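You operate a simulated robot arm through the tools that you are given. There is no shell and no other tool. Be economical: measure what you need, move in short steps, check, and stop when the job is done.

Carry out the task below with a simulated two-armed robot. There is one attempt and no reset: what you move stays moved.

Task
Track the belt on a test run until the read-out holds ON LINE.
Fine: open the infeed cover, green key on, trim with the blue knob, key off, cover shut. Where these are worked on the way, their far stop is far enough and under half their travel is too little: infeed cover.
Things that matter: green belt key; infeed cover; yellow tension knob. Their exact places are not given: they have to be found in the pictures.

The check looks at the end state, three seconds after you hand in, the way a careful person would. Anything else that was tipped, shoved, dropped, spilled or broken makes it a failure. A push-on lid holds only when it is set on centred and level and pressed home; a screw cap is set on level and turned clockwise until tight.

Robot
Two 6-joint arms with two-finger parallel grippers on one trunk, on a base that drives. Base frame: it is fixed to the floor where the robot stands at the start and does not move with it; the origin is under the middle of the robot, x ahead of it, y to its left, z up. Units: mm, degrees, N and s.
The left shoulder is at the start at [-105, 177, 734], the right one opposite. With the tool pointing down near the work surface each hand reaches from about 360 to 680 mm from the robot's upright axis, wherever it stands, measured 20 degrees to its own side. Places, roughly: green belt key [500, -200, 900]; infeed cover [400, -100, 700]; yellow tension knob [500, -100, 800]. Payload 1.57 kg a hand.
The TCP of each hand is the grasp point between the finger pads, 30 mm short of the fingertips. In the tool frame z runs along the fingers and y along their closing line. Largest opening 80 mm; finger width 17, thickness 12; the body of the gripper, 40 by 82 mm, starts 80 mm behind the TCP.
Orientation is that of the tool frame in the base frame, as [roll, pitch, yaw] about the fixed x, y, z axes, in that order (R = Rz(yaw) Ry(pitch) Rx(roll)). With the fingers straight down and closing along the base's y, the tool's x points along the base's -x, its y along +y and its z along -z.

Tools
- The arms move only by the tool servo_tool. It takes "left_series", "right_series" or both (then of equal length, played together; a hand with none holds still); each is a list of rows, each a list of 7 numbers: the turn, a rotation vector about the tool's x, y, z in units of 120 degrees (1.0 is 120 degrees), then the shift along the tool's x, y, z in units of 300 mm (1.0 is 300 mm), then the finger opening in mm, from 0 to 80. In form: [[ax, ay, az, x, y, z, gripper], ...]. A call has 1 to 20 rows; each row is the pose to reach, as a shift and turn from the pose commanded when the call began, along the tool's axes at that moment. A call with a number of a shift or a turn outside -1 to 1 is refused whole. Each row takes 0.2 s and may step no farther than 50 mm and 8.6 degrees from the row before; otherwise, or with a gripper value out of range, the whole call is refused. A pose out of reach is approached as far as the arm can. The call stops where the force on the tool passes 40 N (or 10 N more than at its start, if that is more) or the arm is blocked; 0.2 s more then pass. Each finger travels about 72 mm/s and halts on what it meets, pressing with about 33 N; the grip force reading is that of the motor and also rises with nothing between the fingers. The clock runs only during rows and for 0.2 s after the last one: add rows that repeat a pose to give the fingers time. It gives the time, the measured TCP pose, the force on the tool (base axes), the opening and the grip force at its end, in the units of the frame above (readings bear some noise), with the torque about the TCP (base axes, N m) and any sound that the robot's microphone picked up, and new pictures: "views" is both (left out), scene, wrist or none (wrist: the cameras of the hands that moved).
- Cameras (640 x 400 px; columns grow to the right, rows downward): "scene" is now at [30.8, -14.2, 1445.6]; the picture's right is [-0.21, -0.98, 0.00], its down [-0.83, 0.18, -0.53] and it looks along [0.52, -0.11, -0.85] (base axes); focal length 295 px, centre (320, 200). "left" rides on the left gripper at [72, 7, -122] in its tool frame; the picture's right is [-0.09, 1.00, 0.00], its down [-0.84, -0.08, -0.54] and it looks along [-0.54, -0.05, 0.84] (tool axes); focal length 238 px, centre (320, 200). "right" rides on the right gripper at [72, -7, -122] in its tool frame; the picture's right is [0.09, 1.00, 0.00], its down [-0.84, 0.08, -0.54] and it looks along [-0.54, 0.05, 0.84] (tool axes); focal length 238 px, centre (320, 200).
- move_column(by): slides the trunk up (or, below 0, down) by that many mm; the arms and the scene camera ride with it, the base frame stays. It gives what a move gives, with no picture.
- drive_base(legs): drives the robot by 1 to 6 legs, each [ahead, left, turn to the left] in mm, mm and degrees, along the robot's own axes; the way and the turn of a leg run together, so that a leg with both is an arc; at most 1500 mm and 180 degrees a leg. The arms and the cameras ride along, it lands a little off, and it stops where it bumps. It gives what a move gives, and a new picture of the scene camera.
- head_to(pan, tilt): turns the head with the scene camera to pan (to the left, within 143 degrees either way) and tilt (down, from -29 to 69), counted from straight ahead of the robot. It gives what a move gives, and a new picture of the scene camera.
- point_at(camera, pixels): there is no depth. For up to 12 entries [column, row, z] of the newest picture of that camera ("zoom" is the newest enlarged one), the place [x, y] in the base frame at which the ray of that pixel passes the height z, good to about 2 mm. It takes no simulated time.
- enlarge(camera, box): a new picture of the part [left, top, right, bottom] of that camera's present view, enlarged. It takes no simulated time.
- hand_in(): hands the job in; it is judged then, once.

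Work in short steps. Measure before you move; look again where a grasp or a placing could have gone wrong, and mend it. You have 80 turns and 260 pictures in all, those below and enlarged ones among them. Open the grippers and draw the arms clear of the work before you hand the job in, unless the task says otherwise; then end with one line.

The tools are called as name(argument=value, ...) on one line, values as JSON. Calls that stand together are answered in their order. servo_tool: Moves the arms, as the interface text tells. Its arguments: {"type":"object","properties":{"left_series":{"type":"array","items":{"type":"array","items":{"type":"number"}}},"right_series":{"type":"array","items":{"type":"array","items":{"type":"number"}}},"views":{"type":"string","enum":["both","scene","wrist","none"]}},"required":[]} The other tools are called the same way: move_column (by) slides the trunk up or down; drive_base (legs) drives the base; head_to (pan, tilt) turns the head that bears the scene camera; point_at (camera, pixels) gives the place at which the rays of pixels pass given heights; enlarge (camera, box) takes an enlarged picture of a part of a camera's view; hand_in () hands the job in.

At the start:

```text
clock: 0.0
left_ee_pos: [545.5, -33.9, 992.1]
left_ee_rot: [180.0, 0.0, 180.0]
left_force: [-0.7, 0.3, -0.6]
left_ft_torque: [-0.01, 0.0, 0.01]
left_grip_width: 80.3
left_grip_force: 0.1
right_ee_pos: [258.5, -236.8, 1048.5]
right_ee_rot: [180.0, -0.1, -179.9]
right_force: [-0.2, -0.9, 0.1]
right_ft_torque: [0.0, 0.03, -0.01]
right_grip_width: 79.8
right_grip_force: 0.1
trunk travel left (down, up): [-175.0, 153.0]
robot x, y, heading: [-1.6, 0.3, 0.0]
head pan, tilt: [-12.0, 57.7]
```

scene: 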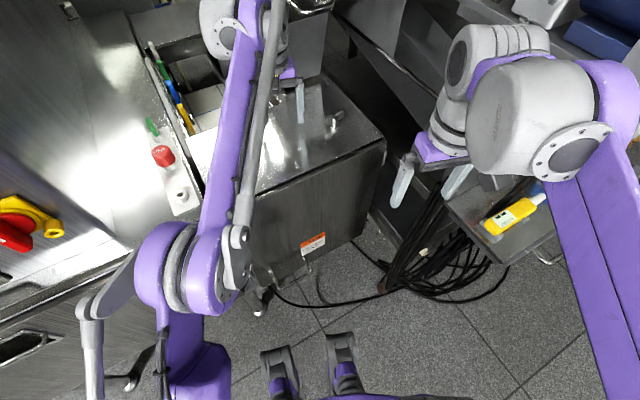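
right: 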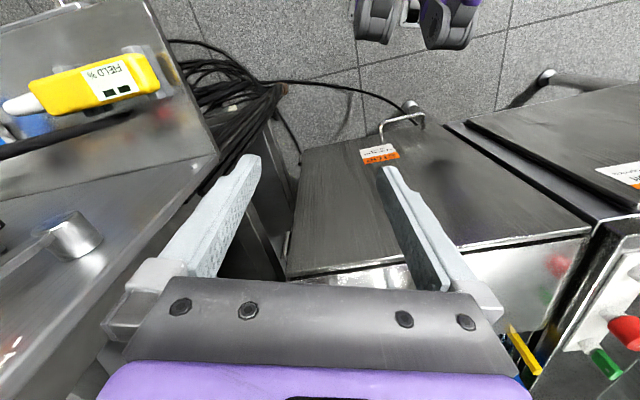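
left: 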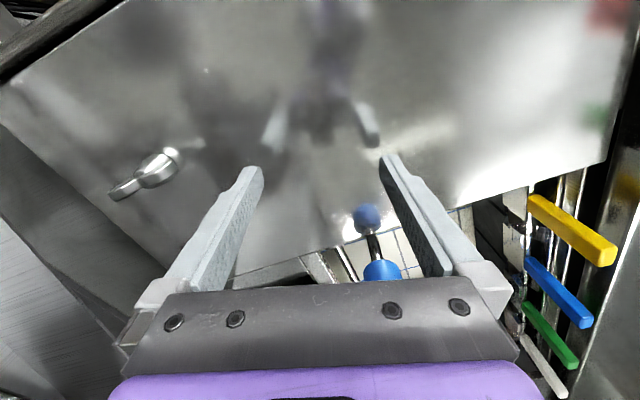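

The arms cover much of the scene; I look at the machine with the head less tilted and panned to both sides.

head_to(pan=0, tilt=35)

enlarge(camera="left", box=[0, 0, 640, 400])

enlarge(camera="scene", box=[100, 100, 500, 350])

```text
clock: 0.9
left_ee_pos: [544.7, -33.3, 992.6]
left_ee_rot: [180.0, 0.0, -179.9]
left_force: [0.0, -0.1, 0.9]
left_ft_torque: [0.01, -0.01, 0.02]
left_grip_width: 80.2
left_grip_force: 0.1
right_ee_pos: [258.0, -236.1, 1048.9]
right_ee_rot: [-180.0, 0.0, 180.0]
right_force: [0.5, 0.2, 0.6]
right_ft_torque: [-0.04, -0.01, 0.0]
right_grip_width: 79.9
right_grip_force: 0.0
trunk travel left (down, up): [-175.0, 153.0]
robot x, y, heading: [0.4, -0.4, 0.0]
head pan, tilt: [0.0, 35.0]
```

scene: 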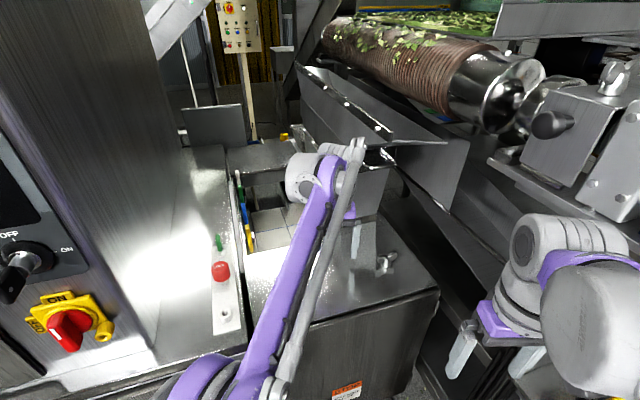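

```text
1.00 times, centred on (320, 200) of left (not enlarged: the box is as wide or as high as the picture)
```

zoom: 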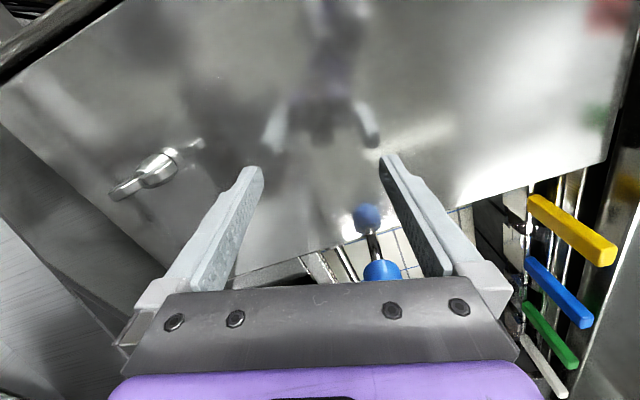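

```text
1.60 times, centred on (300, 225) of scene
```

zoom: 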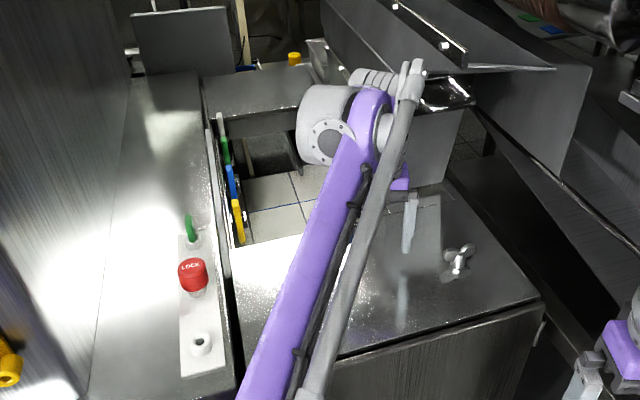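

The left arm crosses the work area. I pan right to see the area around [500,-150].

head_to(pan=-30, tilt=40)

head_to(pan=40, tilt=35)

```text
clock: 1.8
left_ee_pos: [545.8, -33.6, 991.9]
left_ee_rot: [-180.0, 0.0, 180.0]
left_force: [0.2, 0.1, -0.7]
left_ft_torque: [0.01, 0.02, -0.01]
left_grip_width: 79.9
left_grip_force: 0.1
right_ee_pos: [258.0, -236.9, 1046.9]
right_ee_rot: [179.9, 0.1, 179.9]
right_force: [-0.5, -0.2, -0.3]
right_ft_torque: [0.01, -0.01, -0.01]
right_grip_width: 80.1
right_grip_force: 0.0
trunk travel left (down, up): [-175.0, 153.0]
robot x, y, heading: [0.1, 0.5, -0.1]
head pan, tilt: [-30.0, 40.0]
```

scene: 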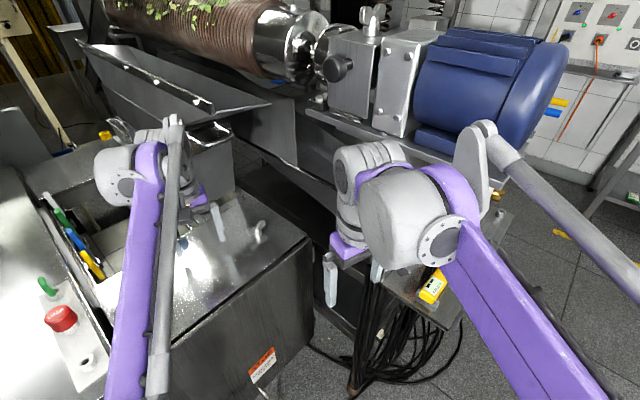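

```text
clock: 3.2
left_ee_pos: [544.3, -32.3, 992.4]
left_ee_rot: [-179.9, -0.1, 180.0]
left_force: [0.0, 0.2, -0.3]
left_ft_torque: [-0.01, 0.02, 0.02]
left_grip_width: 80.0
left_grip_force: 0.1
right_ee_pos: [258.0, -237.3, 1046.5]
right_ee_rot: [179.9, 0.0, 179.9]
right_force: [0.2, -0.2, 0.7]
right_ft_torque: [0.03, -0.01, 0.02]
right_grip_width: 80.2
right_grip_force: 0.1
trunk travel left (down, up): [-175.0, 153.0]
robot x, y, heading: [1.2, -1.1, -0.2]
head pan, tilt: [40.0, 35.0]
```

scene: 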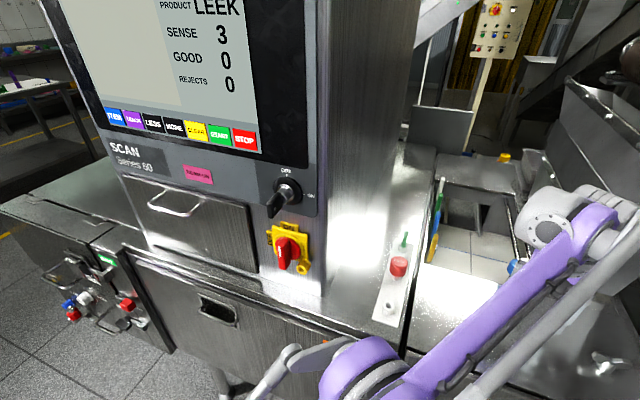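

The left arm hides the pit and its surroundings. I draw the left hand back and up in small steps, and look from straight ahead.

servo_tool(left_series=[[0, 0, 0, 0.13, 0, -0.03, 80], [0, 0, 0, 0.26, 0, -0.06, 80], [0, 0, 0, 0.39, 0, -0.1, 80], [0, 0, 0, 0.52, 0, -0.14, 80], [0, 0, 0, 0.65, 0, -0.18, 80]], views="wrist")

head_to(pan=0, tilt=45)

```text
clock: 4.4
left_ee_pos: [350.5, -32.8, 1047.9]
left_ee_rot: [-180.0, 0.1, 179.9]
left_force: [0.2, 0.8, 0.5]
left_ft_torque: [0.0, 0.03, -0.02]
left_grip_width: 79.9
left_grip_force: 0.0
right_ee_pos: [258.5, -236.5, 1049.3]
right_ee_rot: [-179.9, 0.1, -180.0]
right_force: [-0.5, 0.6, 0.1]
right_ft_torque: [-0.04, 0.0, 0.0]
right_grip_width: 79.8
right_grip_force: 0.0
trunk travel left (down, up): [-175.0, 153.0]
robot x, y, heading: [-0.3, 0.0, -0.0]
head pan, tilt: [40.0, 35.0]
```

left: 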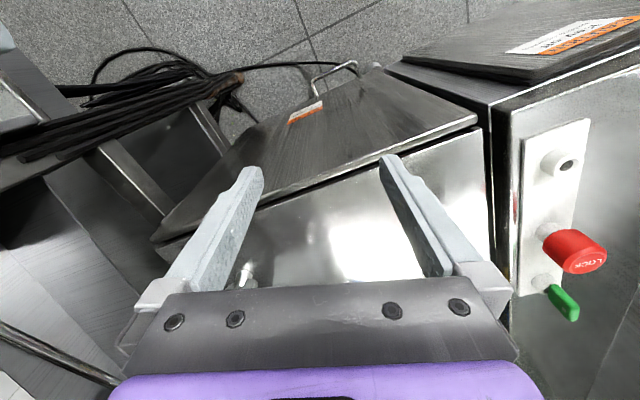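

```text
clock: 5.5
left_ee_pos: [351.5, -33.0, 1046.4]
left_ee_rot: [180.0, 0.0, 180.0]
left_force: [-0.2, 0.0, 0.8]
left_ft_torque: [0.02, -0.02, 0.0]
left_grip_width: 80.0
left_grip_force: 0.0
right_ee_pos: [258.2, -235.8, 1047.7]
right_ee_rot: [-180.0, 0.0, 180.0]
right_force: [-0.1, 0.0, -0.1]
right_ft_torque: [0.01, -0.01, 0.01]
right_grip_width: 80.1
right_grip_force: 0.2
trunk travel left (down, up): [-175.0, 153.0]
robot x, y, heading: [-1.7, 2.1, -0.0]
head pan, tilt: [0.0, 45.0]
```

scene: 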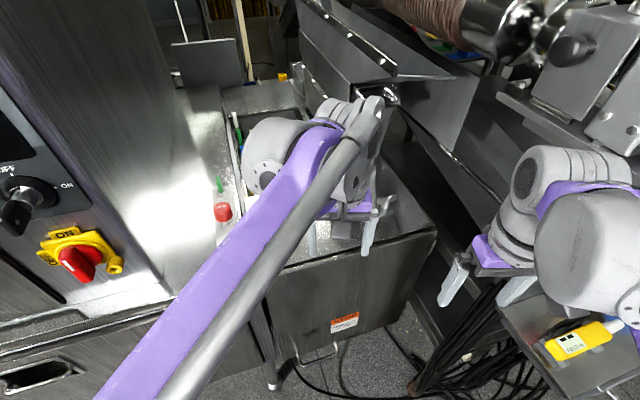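

The hand now blocks the view too. I measure some points to know where free space lies.

point_at(camera="scene", pixels=[[222, 212, 900], [433, 232, 850], [170, 295, 850], [275, 275, 850], [80, 265, 1000], [330, 235, 850], [360, 238, 900]])

point_at(camera="left", pixels=[[575, 250, 900], [560, 300, 900], [480, 125, 850], [160, 235, 850], [245, 275, 850], [575, 250, 850], [560, 300, 850]])

```text
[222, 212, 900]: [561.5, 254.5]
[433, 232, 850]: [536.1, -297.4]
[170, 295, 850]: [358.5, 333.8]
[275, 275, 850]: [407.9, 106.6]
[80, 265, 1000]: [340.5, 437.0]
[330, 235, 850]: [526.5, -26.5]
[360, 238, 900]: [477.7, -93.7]
```

```text
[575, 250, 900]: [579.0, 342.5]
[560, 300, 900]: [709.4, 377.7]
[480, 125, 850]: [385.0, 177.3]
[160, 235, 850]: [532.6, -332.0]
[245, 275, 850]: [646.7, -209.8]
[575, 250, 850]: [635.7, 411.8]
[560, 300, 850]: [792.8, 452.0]
```

The table top is at about z 923 with its front face slanting from (361,131) to (474,-262). I drive back for an overview of the front face.

drive_base(legs=[[-400, 0, 0]])

enlarge(camera="scene", box=[160, 0, 480, 200])

enlarge(camera="right", box=[160, 0, 640, 300])

```text
clock: 8.0
left_ee_pos: [-45.2, -33.1, 1047.6]
left_ee_rot: [180.0, 0.0, 179.9]
left_force: [-0.4, -0.3, -0.2]
left_ft_torque: [0.0, 0.0, -0.02]
left_grip_width: 80.0
left_grip_force: 0.1
right_ee_pos: [-137.7, -235.9, 1049.0]
right_ee_rot: [180.0, 0.0, 179.9]
right_force: [-0.3, 0.2, 0.2]
right_ft_torque: [0.01, -0.03, 0.01]
right_grip_width: 80.1
right_grip_force: 0.1
trunk travel left (down, up): [-175.0, 153.0]
robot x, y, heading: [-393.0, 2.3, -0.3]
head pan, tilt: [0.0, 45.0]
```

scene: 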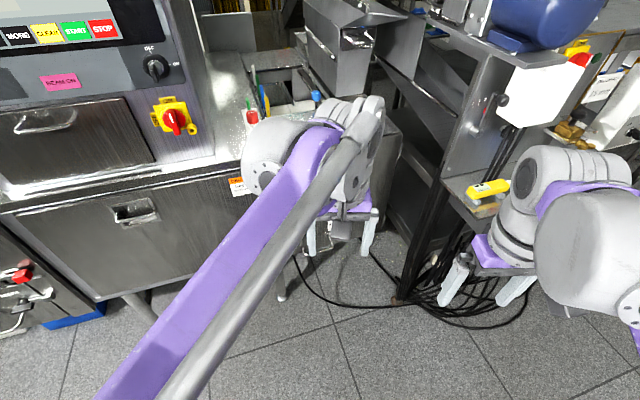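

```text
2.00 times, centred on (320, 100) of scene
```

zoom: 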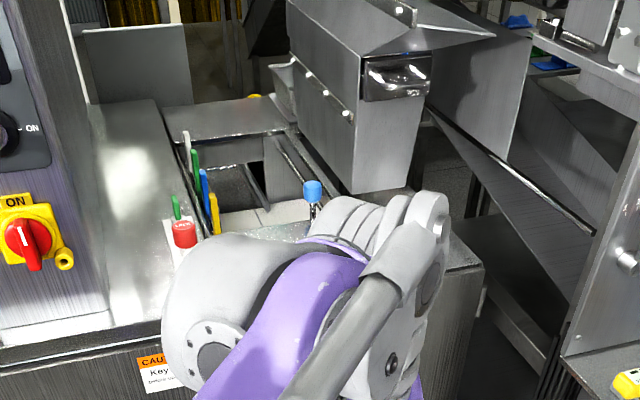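

```text
1.33 times, centred on (400, 150) of right
```

zoom: 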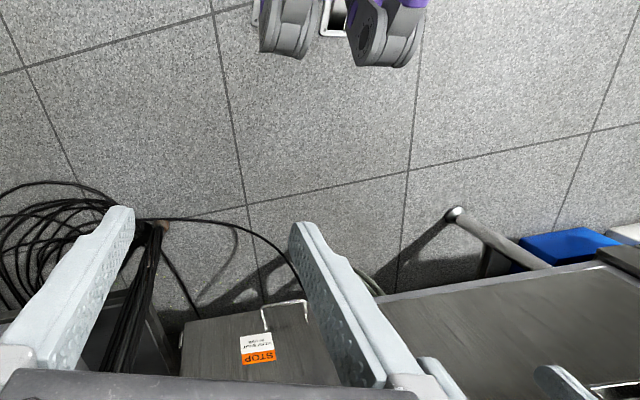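

There is free space here, so I swing both hands outward to clear the view.

servo_tool(left_series=[[0, 0, 0, 0, 0.15, 0, 80], [0, 0, 0, 0, 0.3, 0, 80], [0, 0, 0, 0, 0.45, 0, 80], [0, 0, 0, 0, 0.6, 0, 80], [0, 0, 0, 0, 0.75, 0, 80], [0, 0, 0, 0, 0.9, 0, 80]], right_series=[[0, 0, 0, 0, -0.1, 0.1, 80], [0, 0, 0, 0, -0.2, 0.2, 80], [0, 0, 0, 0, -0.3, 0.3, 80], [0, 0, 0, 0, -0.4, 0.4, 80], [0, 0, 0, 0, -0.5, 0.5, 80], [0, 0, 0, 0, -0.6, 0.6, 80]], views="none")

head_to(pan=-10, tilt=38)

enlarge(camera="scene", box=[160, 50, 480, 250])

```text
clock: 9.4
left_ee_pos: [-44.7, 236.9, 1047.0]
left_ee_rot: [180.0, -0.1, 179.9]
left_force: [0.1, 0.1, -1.0]
left_ft_torque: [0.0, 0.06, 0.02]
left_grip_width: 79.7
left_grip_force: 0.0
right_ee_pos: [-137.3, -414.8, 866.5]
right_ee_rot: [-180.0, 0.0, -180.0]
right_force: [-0.6, 0.3, 0.7]
right_ft_torque: [-0.02, 0.01, -0.01]
right_grip_width: 80.1
right_grip_force: 0.1
trunk travel left (down, up): [-175.0, 153.0]
robot x, y, heading: [-397.0, 0.8, 0.0]
head pan, tilt: [0.0, 45.0]
```

```text
clock: 10.1
left_ee_pos: [-45.3, 236.7, 1045.3]
left_ee_rot: [-179.9, 0.0, 179.8]
left_force: [0.3, 0.5, 1.0]
left_ft_torque: [-0.02, 0.0, -0.02]
left_grip_width: 80.1
left_grip_force: 0.0
right_ee_pos: [-138.0, -415.0, 867.8]
right_ee_rot: [-180.0, 0.0, 180.0]
right_force: [-0.1, -0.4, -0.1]
right_ft_torque: [-0.03, -0.01, -0.02]
right_grip_width: 80.0
right_grip_force: 0.1
trunk travel left (down, up): [-175.0, 153.0]
robot x, y, heading: [-395.1, 0.4, -0.1]
head pan, tilt: [-10.0, 38.0]
```

scene: 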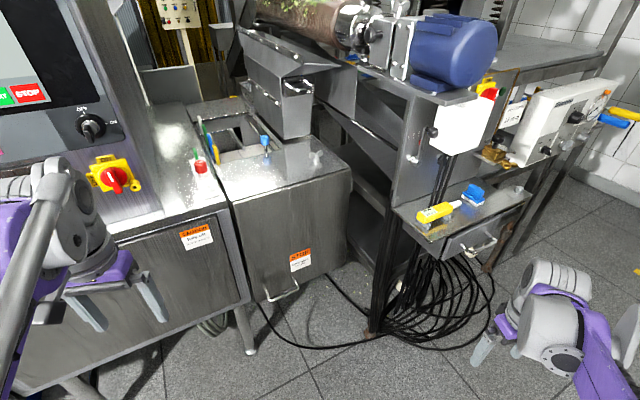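

```text
2.00 times, centred on (320, 150) of scene
```

zoom: 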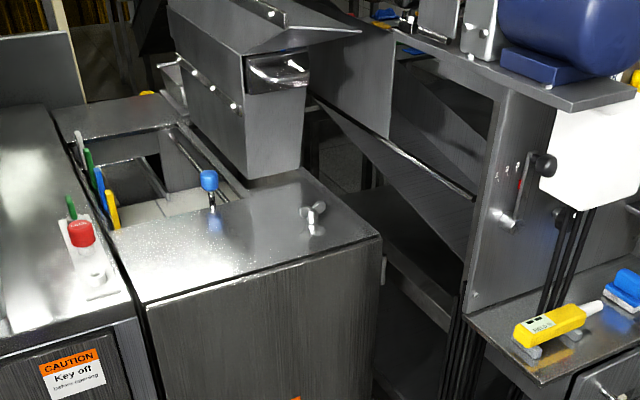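

I read the two labels and look at each control closely.

enlarge(camera="scene", box=[170, 205, 330, 305])

enlarge(camera="scene", box=[170, 100, 330, 200])

enlarge(camera="scene", box=[390, 60, 630, 210])

enlarge(camera="scene", box=[0, 60, 240, 210])

```text
4.00 times, centred on (250, 255) of scene
```

zoom: 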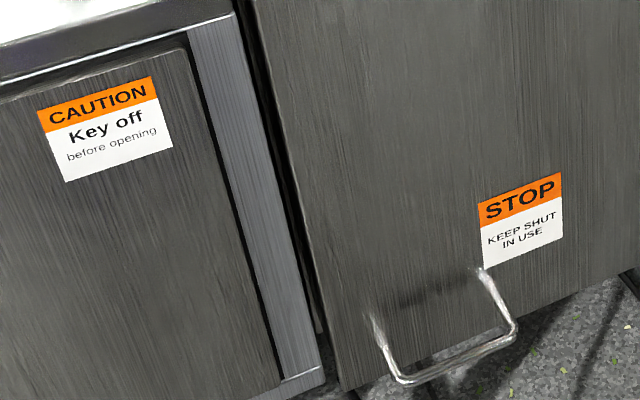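

```text
4.00 times, centred on (250, 150) of scene
```

zoom: 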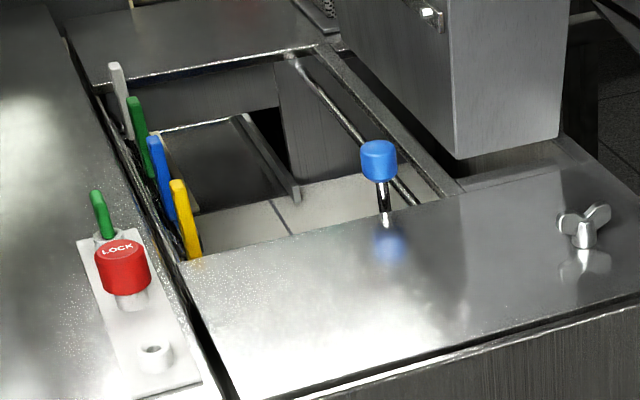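

```text
2.67 times, centred on (510, 135) of scene
```

zoom: 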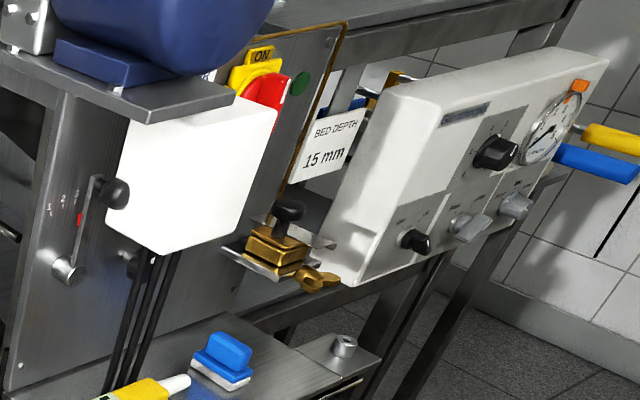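

```text
2.67 times, centred on (120, 135) of scene
```

zoom: 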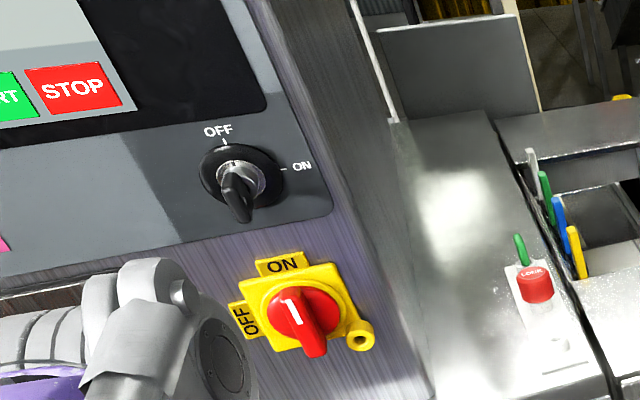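

The "STOP keep shut in use" panel matches the infeed cover's rough place. I zoom on the panel's edges to find its hinge side and measure the handle.

enlarge(camera="scene", box=[215, 150, 375, 250])

enlarge(camera="scene", box=[225, 220, 385, 320])

point_at(camera="scene", pixels=[[268, 298, 500], [268, 298, 600], [298, 288, 500], [298, 288, 600], [262, 302, 500], [262, 302, 600], [340, 272, 500], [340, 272, 600], [235, 206, 900], [351, 172, 900]])

```text
4.00 times, centred on (295, 200) of scene
```

zoom: 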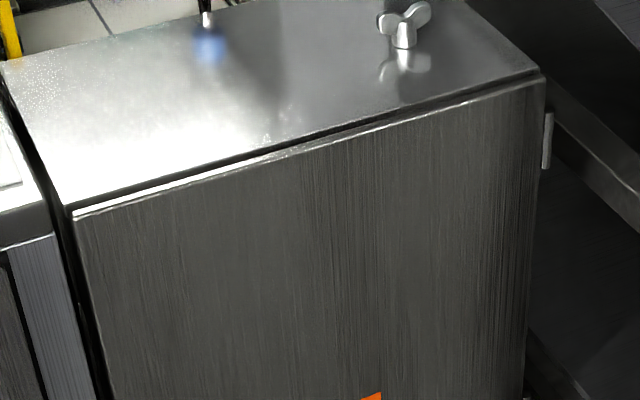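

```text
4.00 times, centred on (305, 270) of scene
```

zoom: 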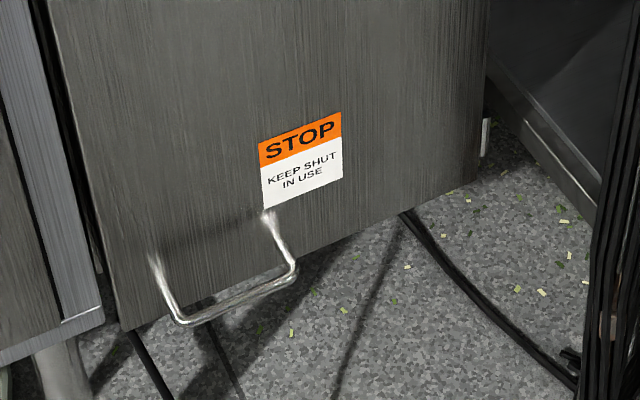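

```text
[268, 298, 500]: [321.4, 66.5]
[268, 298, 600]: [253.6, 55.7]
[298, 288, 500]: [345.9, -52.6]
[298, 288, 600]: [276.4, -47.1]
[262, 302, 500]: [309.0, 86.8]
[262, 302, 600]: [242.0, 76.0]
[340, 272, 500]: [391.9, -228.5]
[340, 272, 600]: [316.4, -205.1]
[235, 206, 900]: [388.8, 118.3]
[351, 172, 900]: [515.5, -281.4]
```

The hinges (white tabs) are on the panel's right edge, so it is a door opening to the right; the wire handle is low on the left. I measure the handle with finer pixels.

point_at(camera="scene", pixels=[[263.7, 284.5, 500], [263.7, 284.5, 400], [292, 273.7, 500], [292, 273.7, 400], [270, 300, 500], [270, 300, 400], [298.7, 287, 500], [298.7, 287, 400], [295, 257, 500], [295, 257, 600], [352, 185, 800], [346, 255, 500]])

head_to(pan=-5, tilt=50)

enlarge(camera="scene", box=[160, 40, 400, 190])

```text
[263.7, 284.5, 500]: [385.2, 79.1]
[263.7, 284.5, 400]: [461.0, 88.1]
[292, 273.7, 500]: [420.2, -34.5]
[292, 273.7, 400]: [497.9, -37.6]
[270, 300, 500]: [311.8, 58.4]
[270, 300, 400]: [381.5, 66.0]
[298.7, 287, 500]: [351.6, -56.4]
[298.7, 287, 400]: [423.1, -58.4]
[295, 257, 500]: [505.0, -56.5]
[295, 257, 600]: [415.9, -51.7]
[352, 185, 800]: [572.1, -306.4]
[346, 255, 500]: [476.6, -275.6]
```

```text
clock: 10.8
left_ee_pos: [-45.6, 236.7, 1045.8]
left_ee_rot: [-180.0, 0.0, 179.9]
left_force: [-0.4, -0.2, 0.4]
left_ft_torque: [-0.01, -0.01, 0.0]
left_grip_width: 80.3
left_grip_force: 0.0
right_ee_pos: [-138.5, -414.6, 869.5]
right_ee_rot: [-179.9, 0.0, 180.0]
right_force: [-0.4, 0.4, -0.4]
right_ft_torque: [0.04, 0.02, -0.03]
right_grip_width: 79.8
right_grip_force: 0.1
trunk travel left (down, up): [-175.0, 153.0]
robot x, y, heading: [-394.3, -0.7, -0.1]
head pan, tilt: [-5.0, 50.0]
```

scene: 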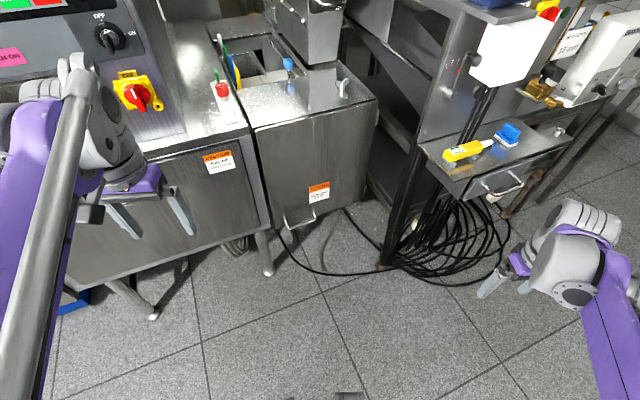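

```text
2.67 times, centred on (280, 115) of scene
```

zoom: 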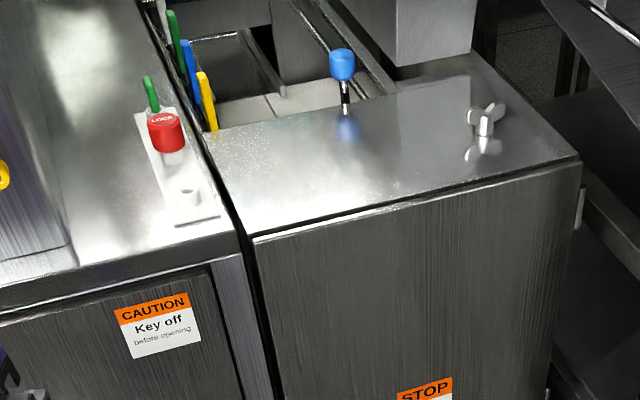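

Handle bar is about 115 mm long, centred near (325, 3, 505), door hinge near (474,-262). I drive so the right hand can follow the whole arc, and lower the trunk.

drive_base(legs=[[165, -150, 0]])

move_column(by=-150)

head_to(pan=10, tilt=50)

enlarge(camera="scene", box=[200, 180, 360, 280])

```text
clock: 12.8
left_ee_pos: [118.9, 87.9, 1045.5]
left_ee_rot: [-180.0, -0.1, 179.9]
left_force: [0.4, 0.4, 0.0]
left_ft_torque: [0.0, 0.01, -0.01]
left_grip_width: 80.1
left_grip_force: 0.0
right_ee_pos: [26.5, -563.1, 867.4]
right_ee_rot: [180.0, 0.0, -179.9]
right_force: [0.5, -0.1, 0.5]
right_ft_torque: [-0.02, -0.03, -0.03]
right_grip_width: 80.0
right_grip_force: 0.1
trunk travel left (down, up): [-175.0, 153.0]
robot x, y, heading: [-228.4, -146.3, -0.3]
head pan, tilt: [-5.0, 50.0]
```

scene: 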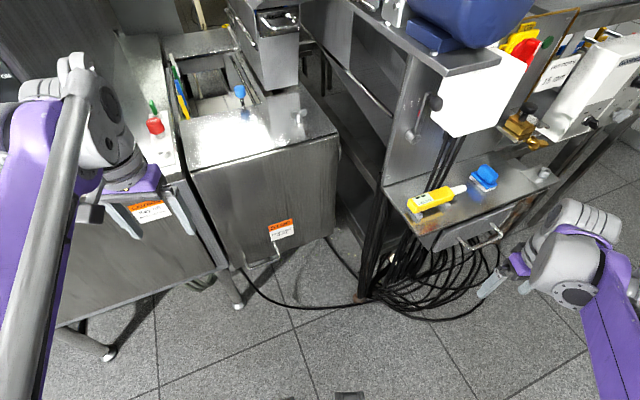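

```text
clock: 14.5
left_ee_pos: [118.2, 88.0, 895.9]
left_ee_rot: [180.0, 0.0, 179.9]
left_force: [0.0, -0.3, -0.1]
left_ft_torque: [0.0, -0.01, -0.01]
left_grip_width: 80.2
left_grip_force: 0.0
right_ee_pos: [26.4, -563.7, 717.8]
right_ee_rot: [-180.0, 0.0, 179.9]
right_force: [0.2, 0.4, -0.1]
right_ft_torque: [-0.02, 0.01, -0.03]
right_grip_width: 79.9
right_grip_force: 0.1
trunk travel left (down, up): [-25.0, 303.0]
robot x, y, heading: [-234.1, -149.4, -0.1]
head pan, tilt: [-5.0, 50.0]
```

```text
clock: 15.3
left_ee_pos: [118.5, 88.2, 894.0]
left_ee_rot: [-180.0, 0.0, 179.9]
left_force: [-0.3, 0.2, 0.0]
left_ft_torque: [0.04, 0.02, -0.02]
left_grip_width: 79.7
left_grip_force: 0.1
right_ee_pos: [26.1, -563.6, 717.2]
right_ee_rot: [-179.9, 0.0, 180.0]
right_force: [0.4, 0.7, -0.2]
right_ft_torque: [0.03, -0.02, -0.02]
right_grip_width: 80.0
right_grip_force: 0.0
trunk travel left (down, up): [-25.0, 303.0]
robot x, y, heading: [-230.6, -151.2, -0.0]
head pan, tilt: [10.0, 50.0]
```

scene: 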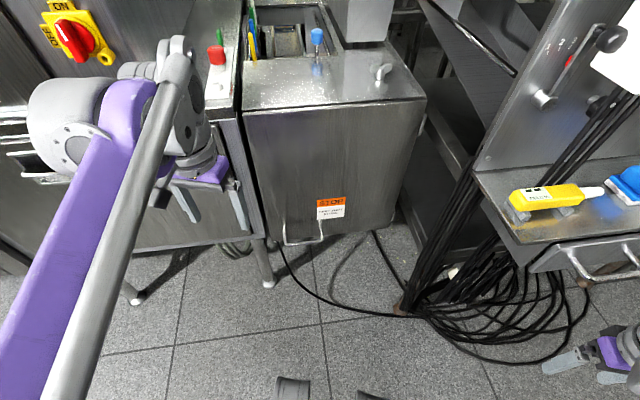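

```text
4.00 times, centred on (280, 230) of scene
```

zoom: 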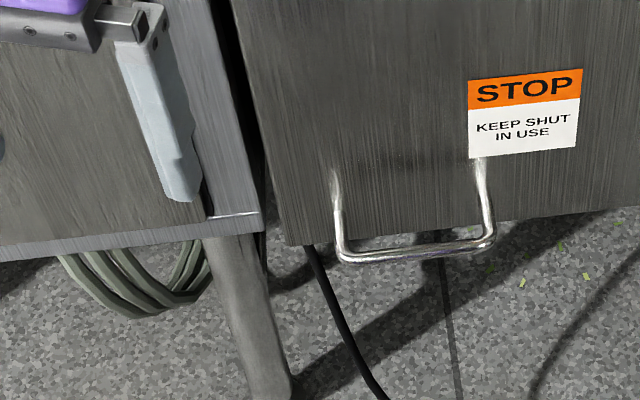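

I triangulate the handle from this second viewpoint.

point_at(camera="zoom", pixels=[[345, 255, 500], [345, 255, 400], [492, 237, 500], [492, 237, 400], [334, 170, 500], [334, 170, 400], [480, 165, 500], [480, 165, 400], [285, 245, 400], [285, 245, 450]])

```text
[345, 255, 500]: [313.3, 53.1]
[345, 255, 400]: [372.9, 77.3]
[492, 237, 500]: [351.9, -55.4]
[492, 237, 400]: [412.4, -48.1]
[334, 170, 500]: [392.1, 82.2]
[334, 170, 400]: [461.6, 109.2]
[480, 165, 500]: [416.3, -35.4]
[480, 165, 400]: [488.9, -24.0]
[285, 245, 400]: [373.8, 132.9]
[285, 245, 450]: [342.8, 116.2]
```

Bar runs from about (321,57) to (358,-56) at z≈487, standing ~57 mm off the door. I'll grip it with the right hand tilted 45° toward the door; first I yaw the hand and move partway.

servo_tool(right_series=[[0, 0, 0.0685, -0.037, 0.1, 0, 60], [0, 0, 0.137, -0.074, 0.2, 0, 60], [0, 0, 0.2055, -0.111, 0.3, 0, 60], [0, 0, 0.274, -0.148, 0.4, 0, 60], [0, 0, 0.3425, -0.185, 0.5, 0, 60], [0, 0, 0.411, -0.222, 0.6, 0, 60], [0, 0, 0.48, -0.26, 0.7, 0, 60], [0, 0, 0.548, -0.3, 0.8, 0, 60], [0, 0, 0.617, -0.333, 0.9, 0, 60]], views="scene")

```text
clock: 17.3
left_ee_pos: [119.9, 89.5, 895.6]
left_ee_rot: [-179.9, 0.0, 179.9]
left_force: [0.3, 0.5, -0.7]
left_ft_torque: [-0.03, 0.03, 0.0]
left_grip_width: 79.7
left_grip_force: 0.0
right_ee_pos: [127.4, -292.5, 717.5]
right_ee_rot: [-180.0, 0.1, 105.8]
right_force: [0.8, 0.6, 0.5]
right_ft_torque: [0.02, -0.05, -0.01]
right_grip_width: 59.8
right_grip_force: 0.1
trunk travel left (down, up): [-25.0, 303.0]
robot x, y, heading: [-233.2, -145.9, 0.3]
head pan, tilt: [10.0, 50.0]
```

scene: 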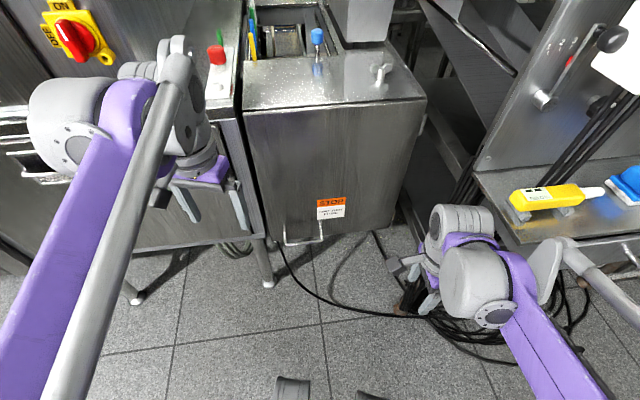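

Now tilt 45° toward the door and go to a pre-grasp point ahead of the bar.

servo_tool(right_series=[[-0.047, 0, 0, 0.0925, 0.075, 0.053, 60], [-0.094, 0, 0, 0.185, 0.15, 0.106, 60], [-0.141, 0, 0, 0.2775, 0.225, 0.159, 60], [-0.188, 0, 0, 0.37, 0.3, 0.212, 60], [-0.235, 0, 0, 0.4625, 0.375, 0.265, 60], [-0.282, 0, 0, 0.555, 0.45, 0.318, 60], [-0.329, 0, 0, 0.6475, 0.525, 0.371, 60], [-0.375, 0, 0, 0.74, 0.6, 0.423, 60], [-0.375, 0, 0, 0.74, 0.6, 0.423, 60]], views="both")

```text
clock: 19.3
left_ee_pos: [118.8, 87.7, 896.7]
left_ee_rot: [179.9, 0.0, 179.8]
left_force: [-0.2, 0.1, 0.4]
left_ft_torque: [0.02, -0.02, -0.03]
left_grip_width: 80.0
left_grip_force: 0.0
right_ee_pos: [239.7, -30.5, 591.7]
right_ee_rot: [135.0, -0.1, 106.0]
right_force: [0.3, -0.7, -0.2]
right_ft_torque: [0.02, 0.0, 0.03]
right_grip_width: 60.3
right_grip_force: 0.1
trunk travel left (down, up): [-25.0, 303.0]
robot x, y, heading: [-234.0, -145.3, -0.2]
head pan, tilt: [10.0, 50.0]
```

scene: 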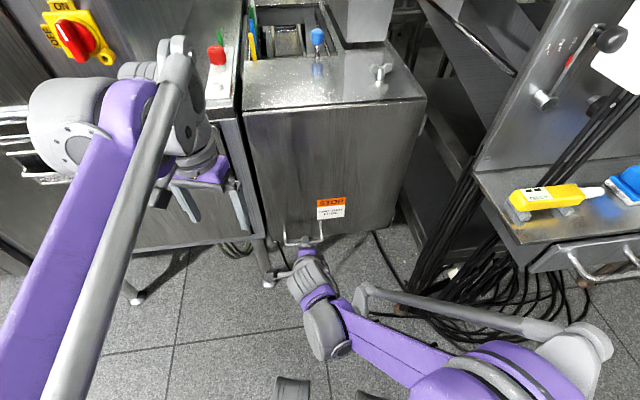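
right: 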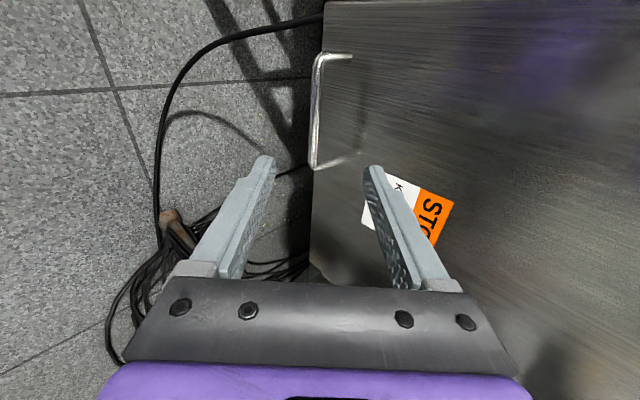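

The wrist view shows the bar from (318,58) to (313,168), between the fingers. I locate it with this camera.

point_at(camera="right", pixels=[[318, 60, 487], [313, 166, 487], [318, 60, 510], [313, 166, 510], [315, 110, 487], [315, 110, 500]])

```text
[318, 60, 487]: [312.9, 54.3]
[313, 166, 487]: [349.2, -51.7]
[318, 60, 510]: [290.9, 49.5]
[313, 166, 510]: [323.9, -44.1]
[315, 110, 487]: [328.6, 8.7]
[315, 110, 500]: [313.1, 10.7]
```

Consistent: bar mid at (338,1,481). I advance 141 mm along the tool with the fingers at 40 mm.

servo_tool(right_series=[[0, 0, 0, 0.005, -0.018, 0.12, 40], [0, 0, 0, 0.01, -0.018, 0.24, 40], [0, 0, 0, 0.01, -0.018, 0.36, 40], [0, 0, 0, 0.01, -0.018, 0.47, 40]], views="wrist")

```text
clock: 20.3
left_ee_pos: [119.5, 89.5, 897.0]
left_ee_rot: [-179.9, -0.1, 179.8]
left_force: [0.2, 0.6, -0.5]
left_ft_torque: [-0.01, 0.01, 0.02]
left_grip_width: 80.0
left_grip_force: 0.1
right_ee_pos: [329.2, -2.2, 487.0]
right_ee_rot: [134.9, 0.0, 106.0]
right_force: [0.1, -0.2, 0.4]
right_ft_torque: [0.02, 0.0, 0.01]
right_grip_width: 40.0
right_grip_force: 0.1
trunk travel left (down, up): [-25.0, 303.0]
robot x, y, heading: [-232.4, -149.0, -0.0]
head pan, tilt: [10.0, 50.0]
```

right: 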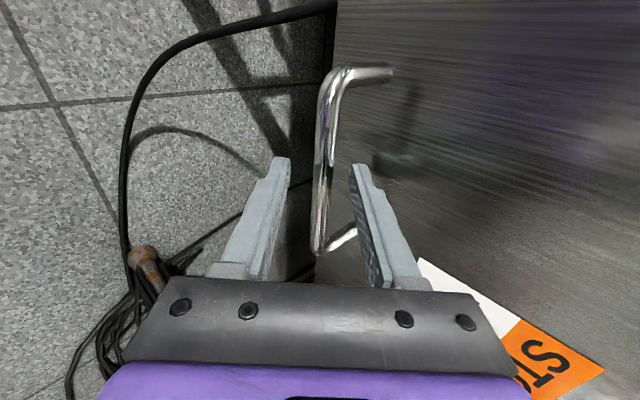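

The bar lies between the fingers; I close lightly around it.

servo_tool(right_series=[[0, 0, 0, 0, 0, 0.02, 14], [0, 0, 0, 0, 0, 0.02, 14], [0, 0, 0, 0, 0, 0.02, 14]], views="wrist")

```text
clock: 21.1
left_ee_pos: [119.1, 89.0, 896.1]
left_ee_rot: [-180.0, -0.1, 180.0]
left_force: [0.2, 0.3, -0.6]
left_ft_torque: [0.0, 0.02, -0.01]
left_grip_width: 80.2
left_grip_force: 0.1
right_ee_pos: [333.4, -1.2, 483.9]
right_ee_rot: [134.9, 0.0, 106.0]
right_force: [1.3, 0.5, 1.2]
right_ft_torque: [0.01, 0.01, 0.03]
right_grip_width: 15.7
right_grip_force: 0.9
trunk travel left (down, up): [-25.0, 303.0]
robot x, y, heading: [-232.3, -146.6, -0.2]
head pan, tilt: [10.0, 50.0]
```

right: 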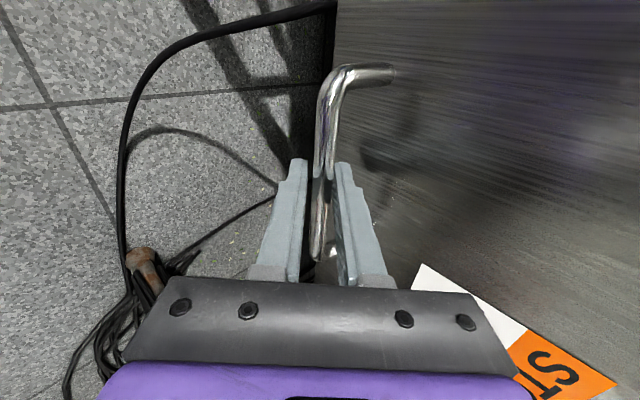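

Gripped loosely. I pull the first 15° of the arc about the hinge near (477,-272).

servo_tool(right_series=[[0, 0.0295, -0.0295, -0.022, -0.061, -0.061, 14], [0, 0.0589, -0.0589, -0.052, -0.121, -0.121, 14], [0, 0.0884, -0.0884, -0.089, -0.178, -0.178, 14]], views="both")

```text
clock: 21.9
left_ee_pos: [118.3, 88.9, 895.0]
left_ee_rot: [180.0, 0.0, 179.9]
left_force: [0.0, -0.1, -0.7]
left_ft_torque: [0.0, -0.01, -0.02]
left_grip_width: 80.1
left_grip_force: 0.0
right_ee_pos: [267.9, -46.3, 484.6]
right_ee_rot: [135.0, 0.0, 121.0]
right_force: [-0.6, -0.6, -0.9]
right_ft_torque: [-0.04, 0.04, 0.02]
right_grip_width: 14.7
right_grip_force: 0.2
trunk travel left (down, up): [-25.0, 303.0]
robot x, y, heading: [-230.9, -146.8, 0.2]
head pan, tilt: [10.0, 50.0]
```

scene: 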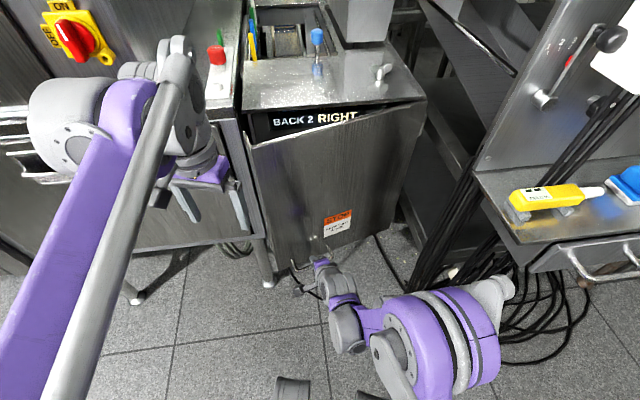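
right: 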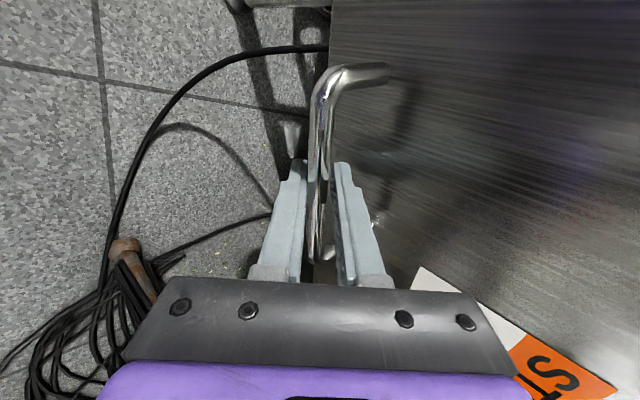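

The door follows freely and the read-out shows "BACK 2 RIGHT". I continue 45° more along the arc.

servo_tool(right_series=[[0, 0.0295, -0.0295, -0.022, -0.061, -0.061, 14], [0, 0.0589, -0.0589, -0.052, -0.121, -0.121, 14], [0, 0.0884, -0.0884, -0.089, -0.178, -0.178, 14], [0, 0.1178, -0.1178, -0.133, -0.233, -0.233, 14], [0, 0.1473, -0.1473, -0.183, -0.285, -0.285, 14], [0, 0.1768, -0.1768, -0.24, -0.334, -0.334, 14], [0, 0.2062, -0.2062, -0.303, -0.379, -0.379, 14], [0, 0.2357, -0.2357, -0.37, -0.42, -0.42, 14], [0, 0.2651, -0.2651, -0.443, -0.456, -0.456, 14]], views="both")

```text
clock: 23.9
left_ee_pos: [119.4, 88.4, 896.0]
left_ee_rot: [-179.9, 0.1, 179.9]
left_force: [0.0, 0.0, 0.1]
left_ft_torque: [0.04, -0.01, 0.04]
left_grip_width: 79.8
left_grip_force: 0.0
right_ee_pos: [170.3, -260.9, 484.0]
right_ee_rot: [135.0, 0.0, 166.0]
right_force: [0.7, -1.8, -0.5]
right_ft_torque: [-0.02, -0.01, 0.0]
right_grip_width: 15.0
right_grip_force: 0.5
trunk travel left (down, up): [-25.0, 303.0]
robot x, y, heading: [-231.2, -150.9, 0.1]
head pan, tilt: [10.0, 50.0]
```

scene: 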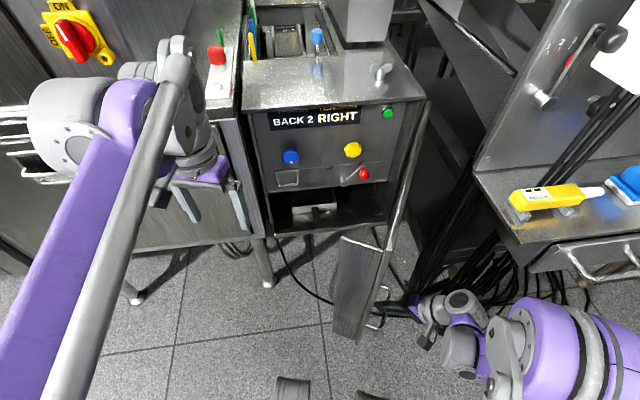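
right: 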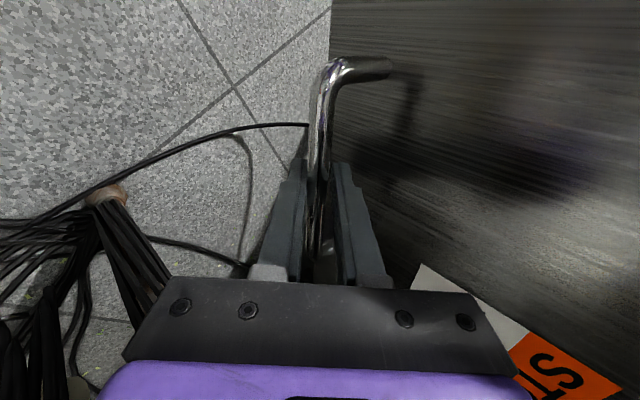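

Inside are the green key (388,112), blue knob (290,157), yellow knob (352,148) and a red one (364,173). I go on opening toward the far stop.

servo_tool(right_series=[[0, 0.0295, -0.0295, -0.022, -0.061, -0.061, 14], [0, 0.0589, -0.0589, -0.052, -0.121, -0.121, 14], [0, 0.0884, -0.0884, -0.089, -0.178, -0.178, 14], [0, 0.1178, -0.1178, -0.133, -0.233, -0.233, 14], [0, 0.1473, -0.1473, -0.183, -0.285, -0.285, 14], [0, 0.1768, -0.1768, -0.24, -0.334, -0.334, 14], [0, 0.2062, -0.2062, -0.303, -0.379, -0.379, 14]], views="both")

enlarge(camera="scene", box=[240, 90, 432, 210])

```text
clock: 25.5
left_ee_pos: [117.6, 90.1, 896.2]
left_ee_rot: [-179.9, 0.0, 179.9]
left_force: [0.0, -0.1, -0.3]
left_ft_torque: [-0.03, 0.0, 0.02]
left_grip_width: 80.4
left_grip_force: 0.1
right_ee_pos: [219.1, -435.9, 483.8]
right_ee_rot: [134.8, 0.2, -158.8]
right_force: [-2.5, 20.6, 10.2]
right_ft_torque: [0.08, 0.12, -0.28]
right_grip_width: 33.2
right_grip_force: 11.0
trunk travel left (down, up): [-25.0, 303.0]
robot x, y, heading: [-230.2, -147.1, -0.0]
head pan, tilt: [10.0, 50.0]
```

scene: 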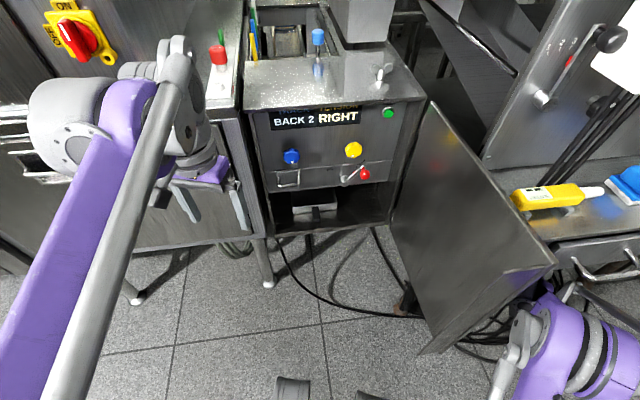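
right: 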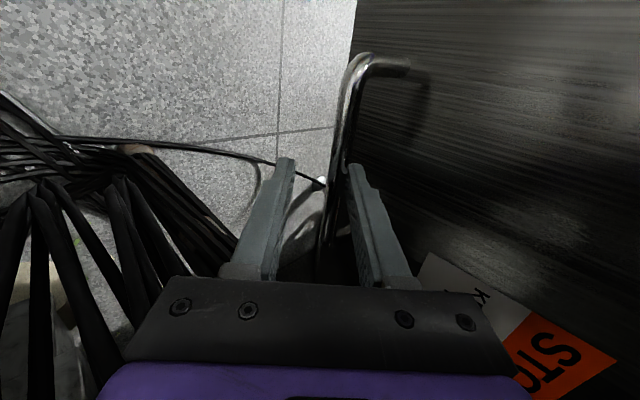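

```text
3.33 times, centred on (336, 150) of scene
```

zoom: 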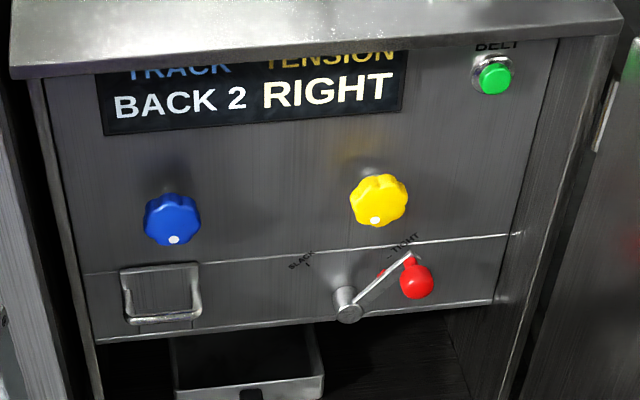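

The door sits at its far stop. The read-out says TRACK "BACK 2", TENSION "RIGHT" — so the yellow knob stays alone. I release the handle and back off.

servo_tool(right_series=[[0, 0, 0, 0, -0.02, 0, 60], [0, 0, 0, 0, -0.02, 0, 60], [0, 0, 0, 0, -0.02, 0, 60], [0, 0, 0, 0, -0.02, -0.1, 60], [0, 0, 0, 0, -0.02, -0.2, 60], [0, 0, 0, 0, -0.02, -0.3, 60], [0, 0, 0, 0, -0.02, -0.4, 60]], views="scene")

enlarge(camera="scene", box=[360, 90, 424, 130])

```text
clock: 27.1
left_ee_pos: [114.7, 94.4, 898.9]
left_ee_rot: [-180.0, 0.1, -179.9]
left_force: [0.3, 0.2, -0.7]
left_ft_torque: [-0.01, -0.01, 0.01]
left_grip_width: 80.0
left_grip_force: 0.1
right_ee_pos: [217.1, -488.6, 506.4]
right_ee_rot: [135.0, 0.2, -157.9]
right_force: [0.5, -0.5, 0.5]
right_ft_torque: [0.0, 0.0, -0.03]
right_grip_width: 60.0
right_grip_force: 0.0
trunk travel left (down, up): [-25.0, 303.0]
robot x, y, heading: [-236.5, -144.7, 0.2]
head pan, tilt: [10.0, 50.0]
stopped in row 7 (right hand): the arm was blocked; the commanded pose is now the measured one
```

scene: 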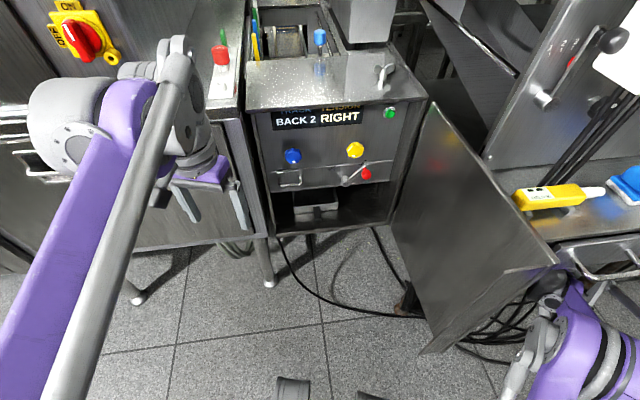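

```text
10.00 times, centred on (392, 110) of scene
```

zoom: 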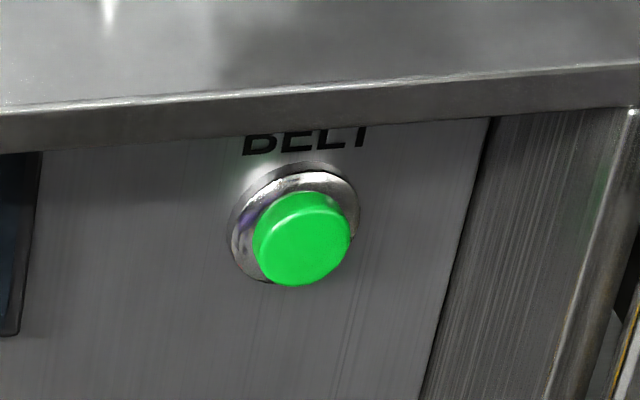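

The right arm got blocked while backing; I look at what it touches.

head_to(pan=-25, tilt=55)

enlarge(camera="right", box=[0, 0, 640, 399])

```text
clock: 28.1
left_ee_pos: [113.7, 94.6, 896.1]
left_ee_rot: [-179.9, 0.1, -179.9]
left_force: [0.6, 0.1, -0.3]
left_ft_torque: [0.02, 0.01, 0.01]
left_grip_width: 79.9
left_grip_force: 0.0
right_ee_pos: [219.2, -489.2, 506.6]
right_ee_rot: [135.0, 0.1, -158.0]
right_force: [-0.6, 0.6, 0.3]
right_ft_torque: [-0.05, -0.03, -0.03]
right_grip_width: 60.0
right_grip_force: 0.2
trunk travel left (down, up): [-25.0, 303.0]
robot x, y, heading: [-233.2, -143.1, 0.2]
head pan, tilt: [-25.0, 55.0]
```

scene: 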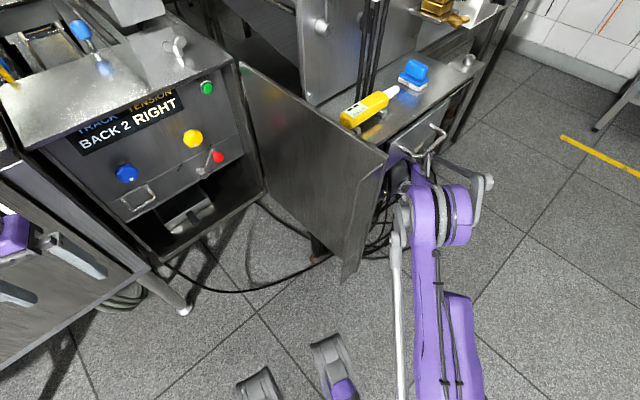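

```text
1.00 times, centred on (320, 200) of right (not enlarged: the box is as wide or as high as the picture)
```

zoom: 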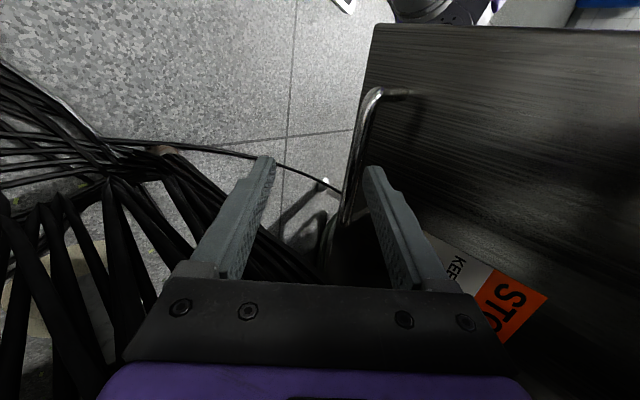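

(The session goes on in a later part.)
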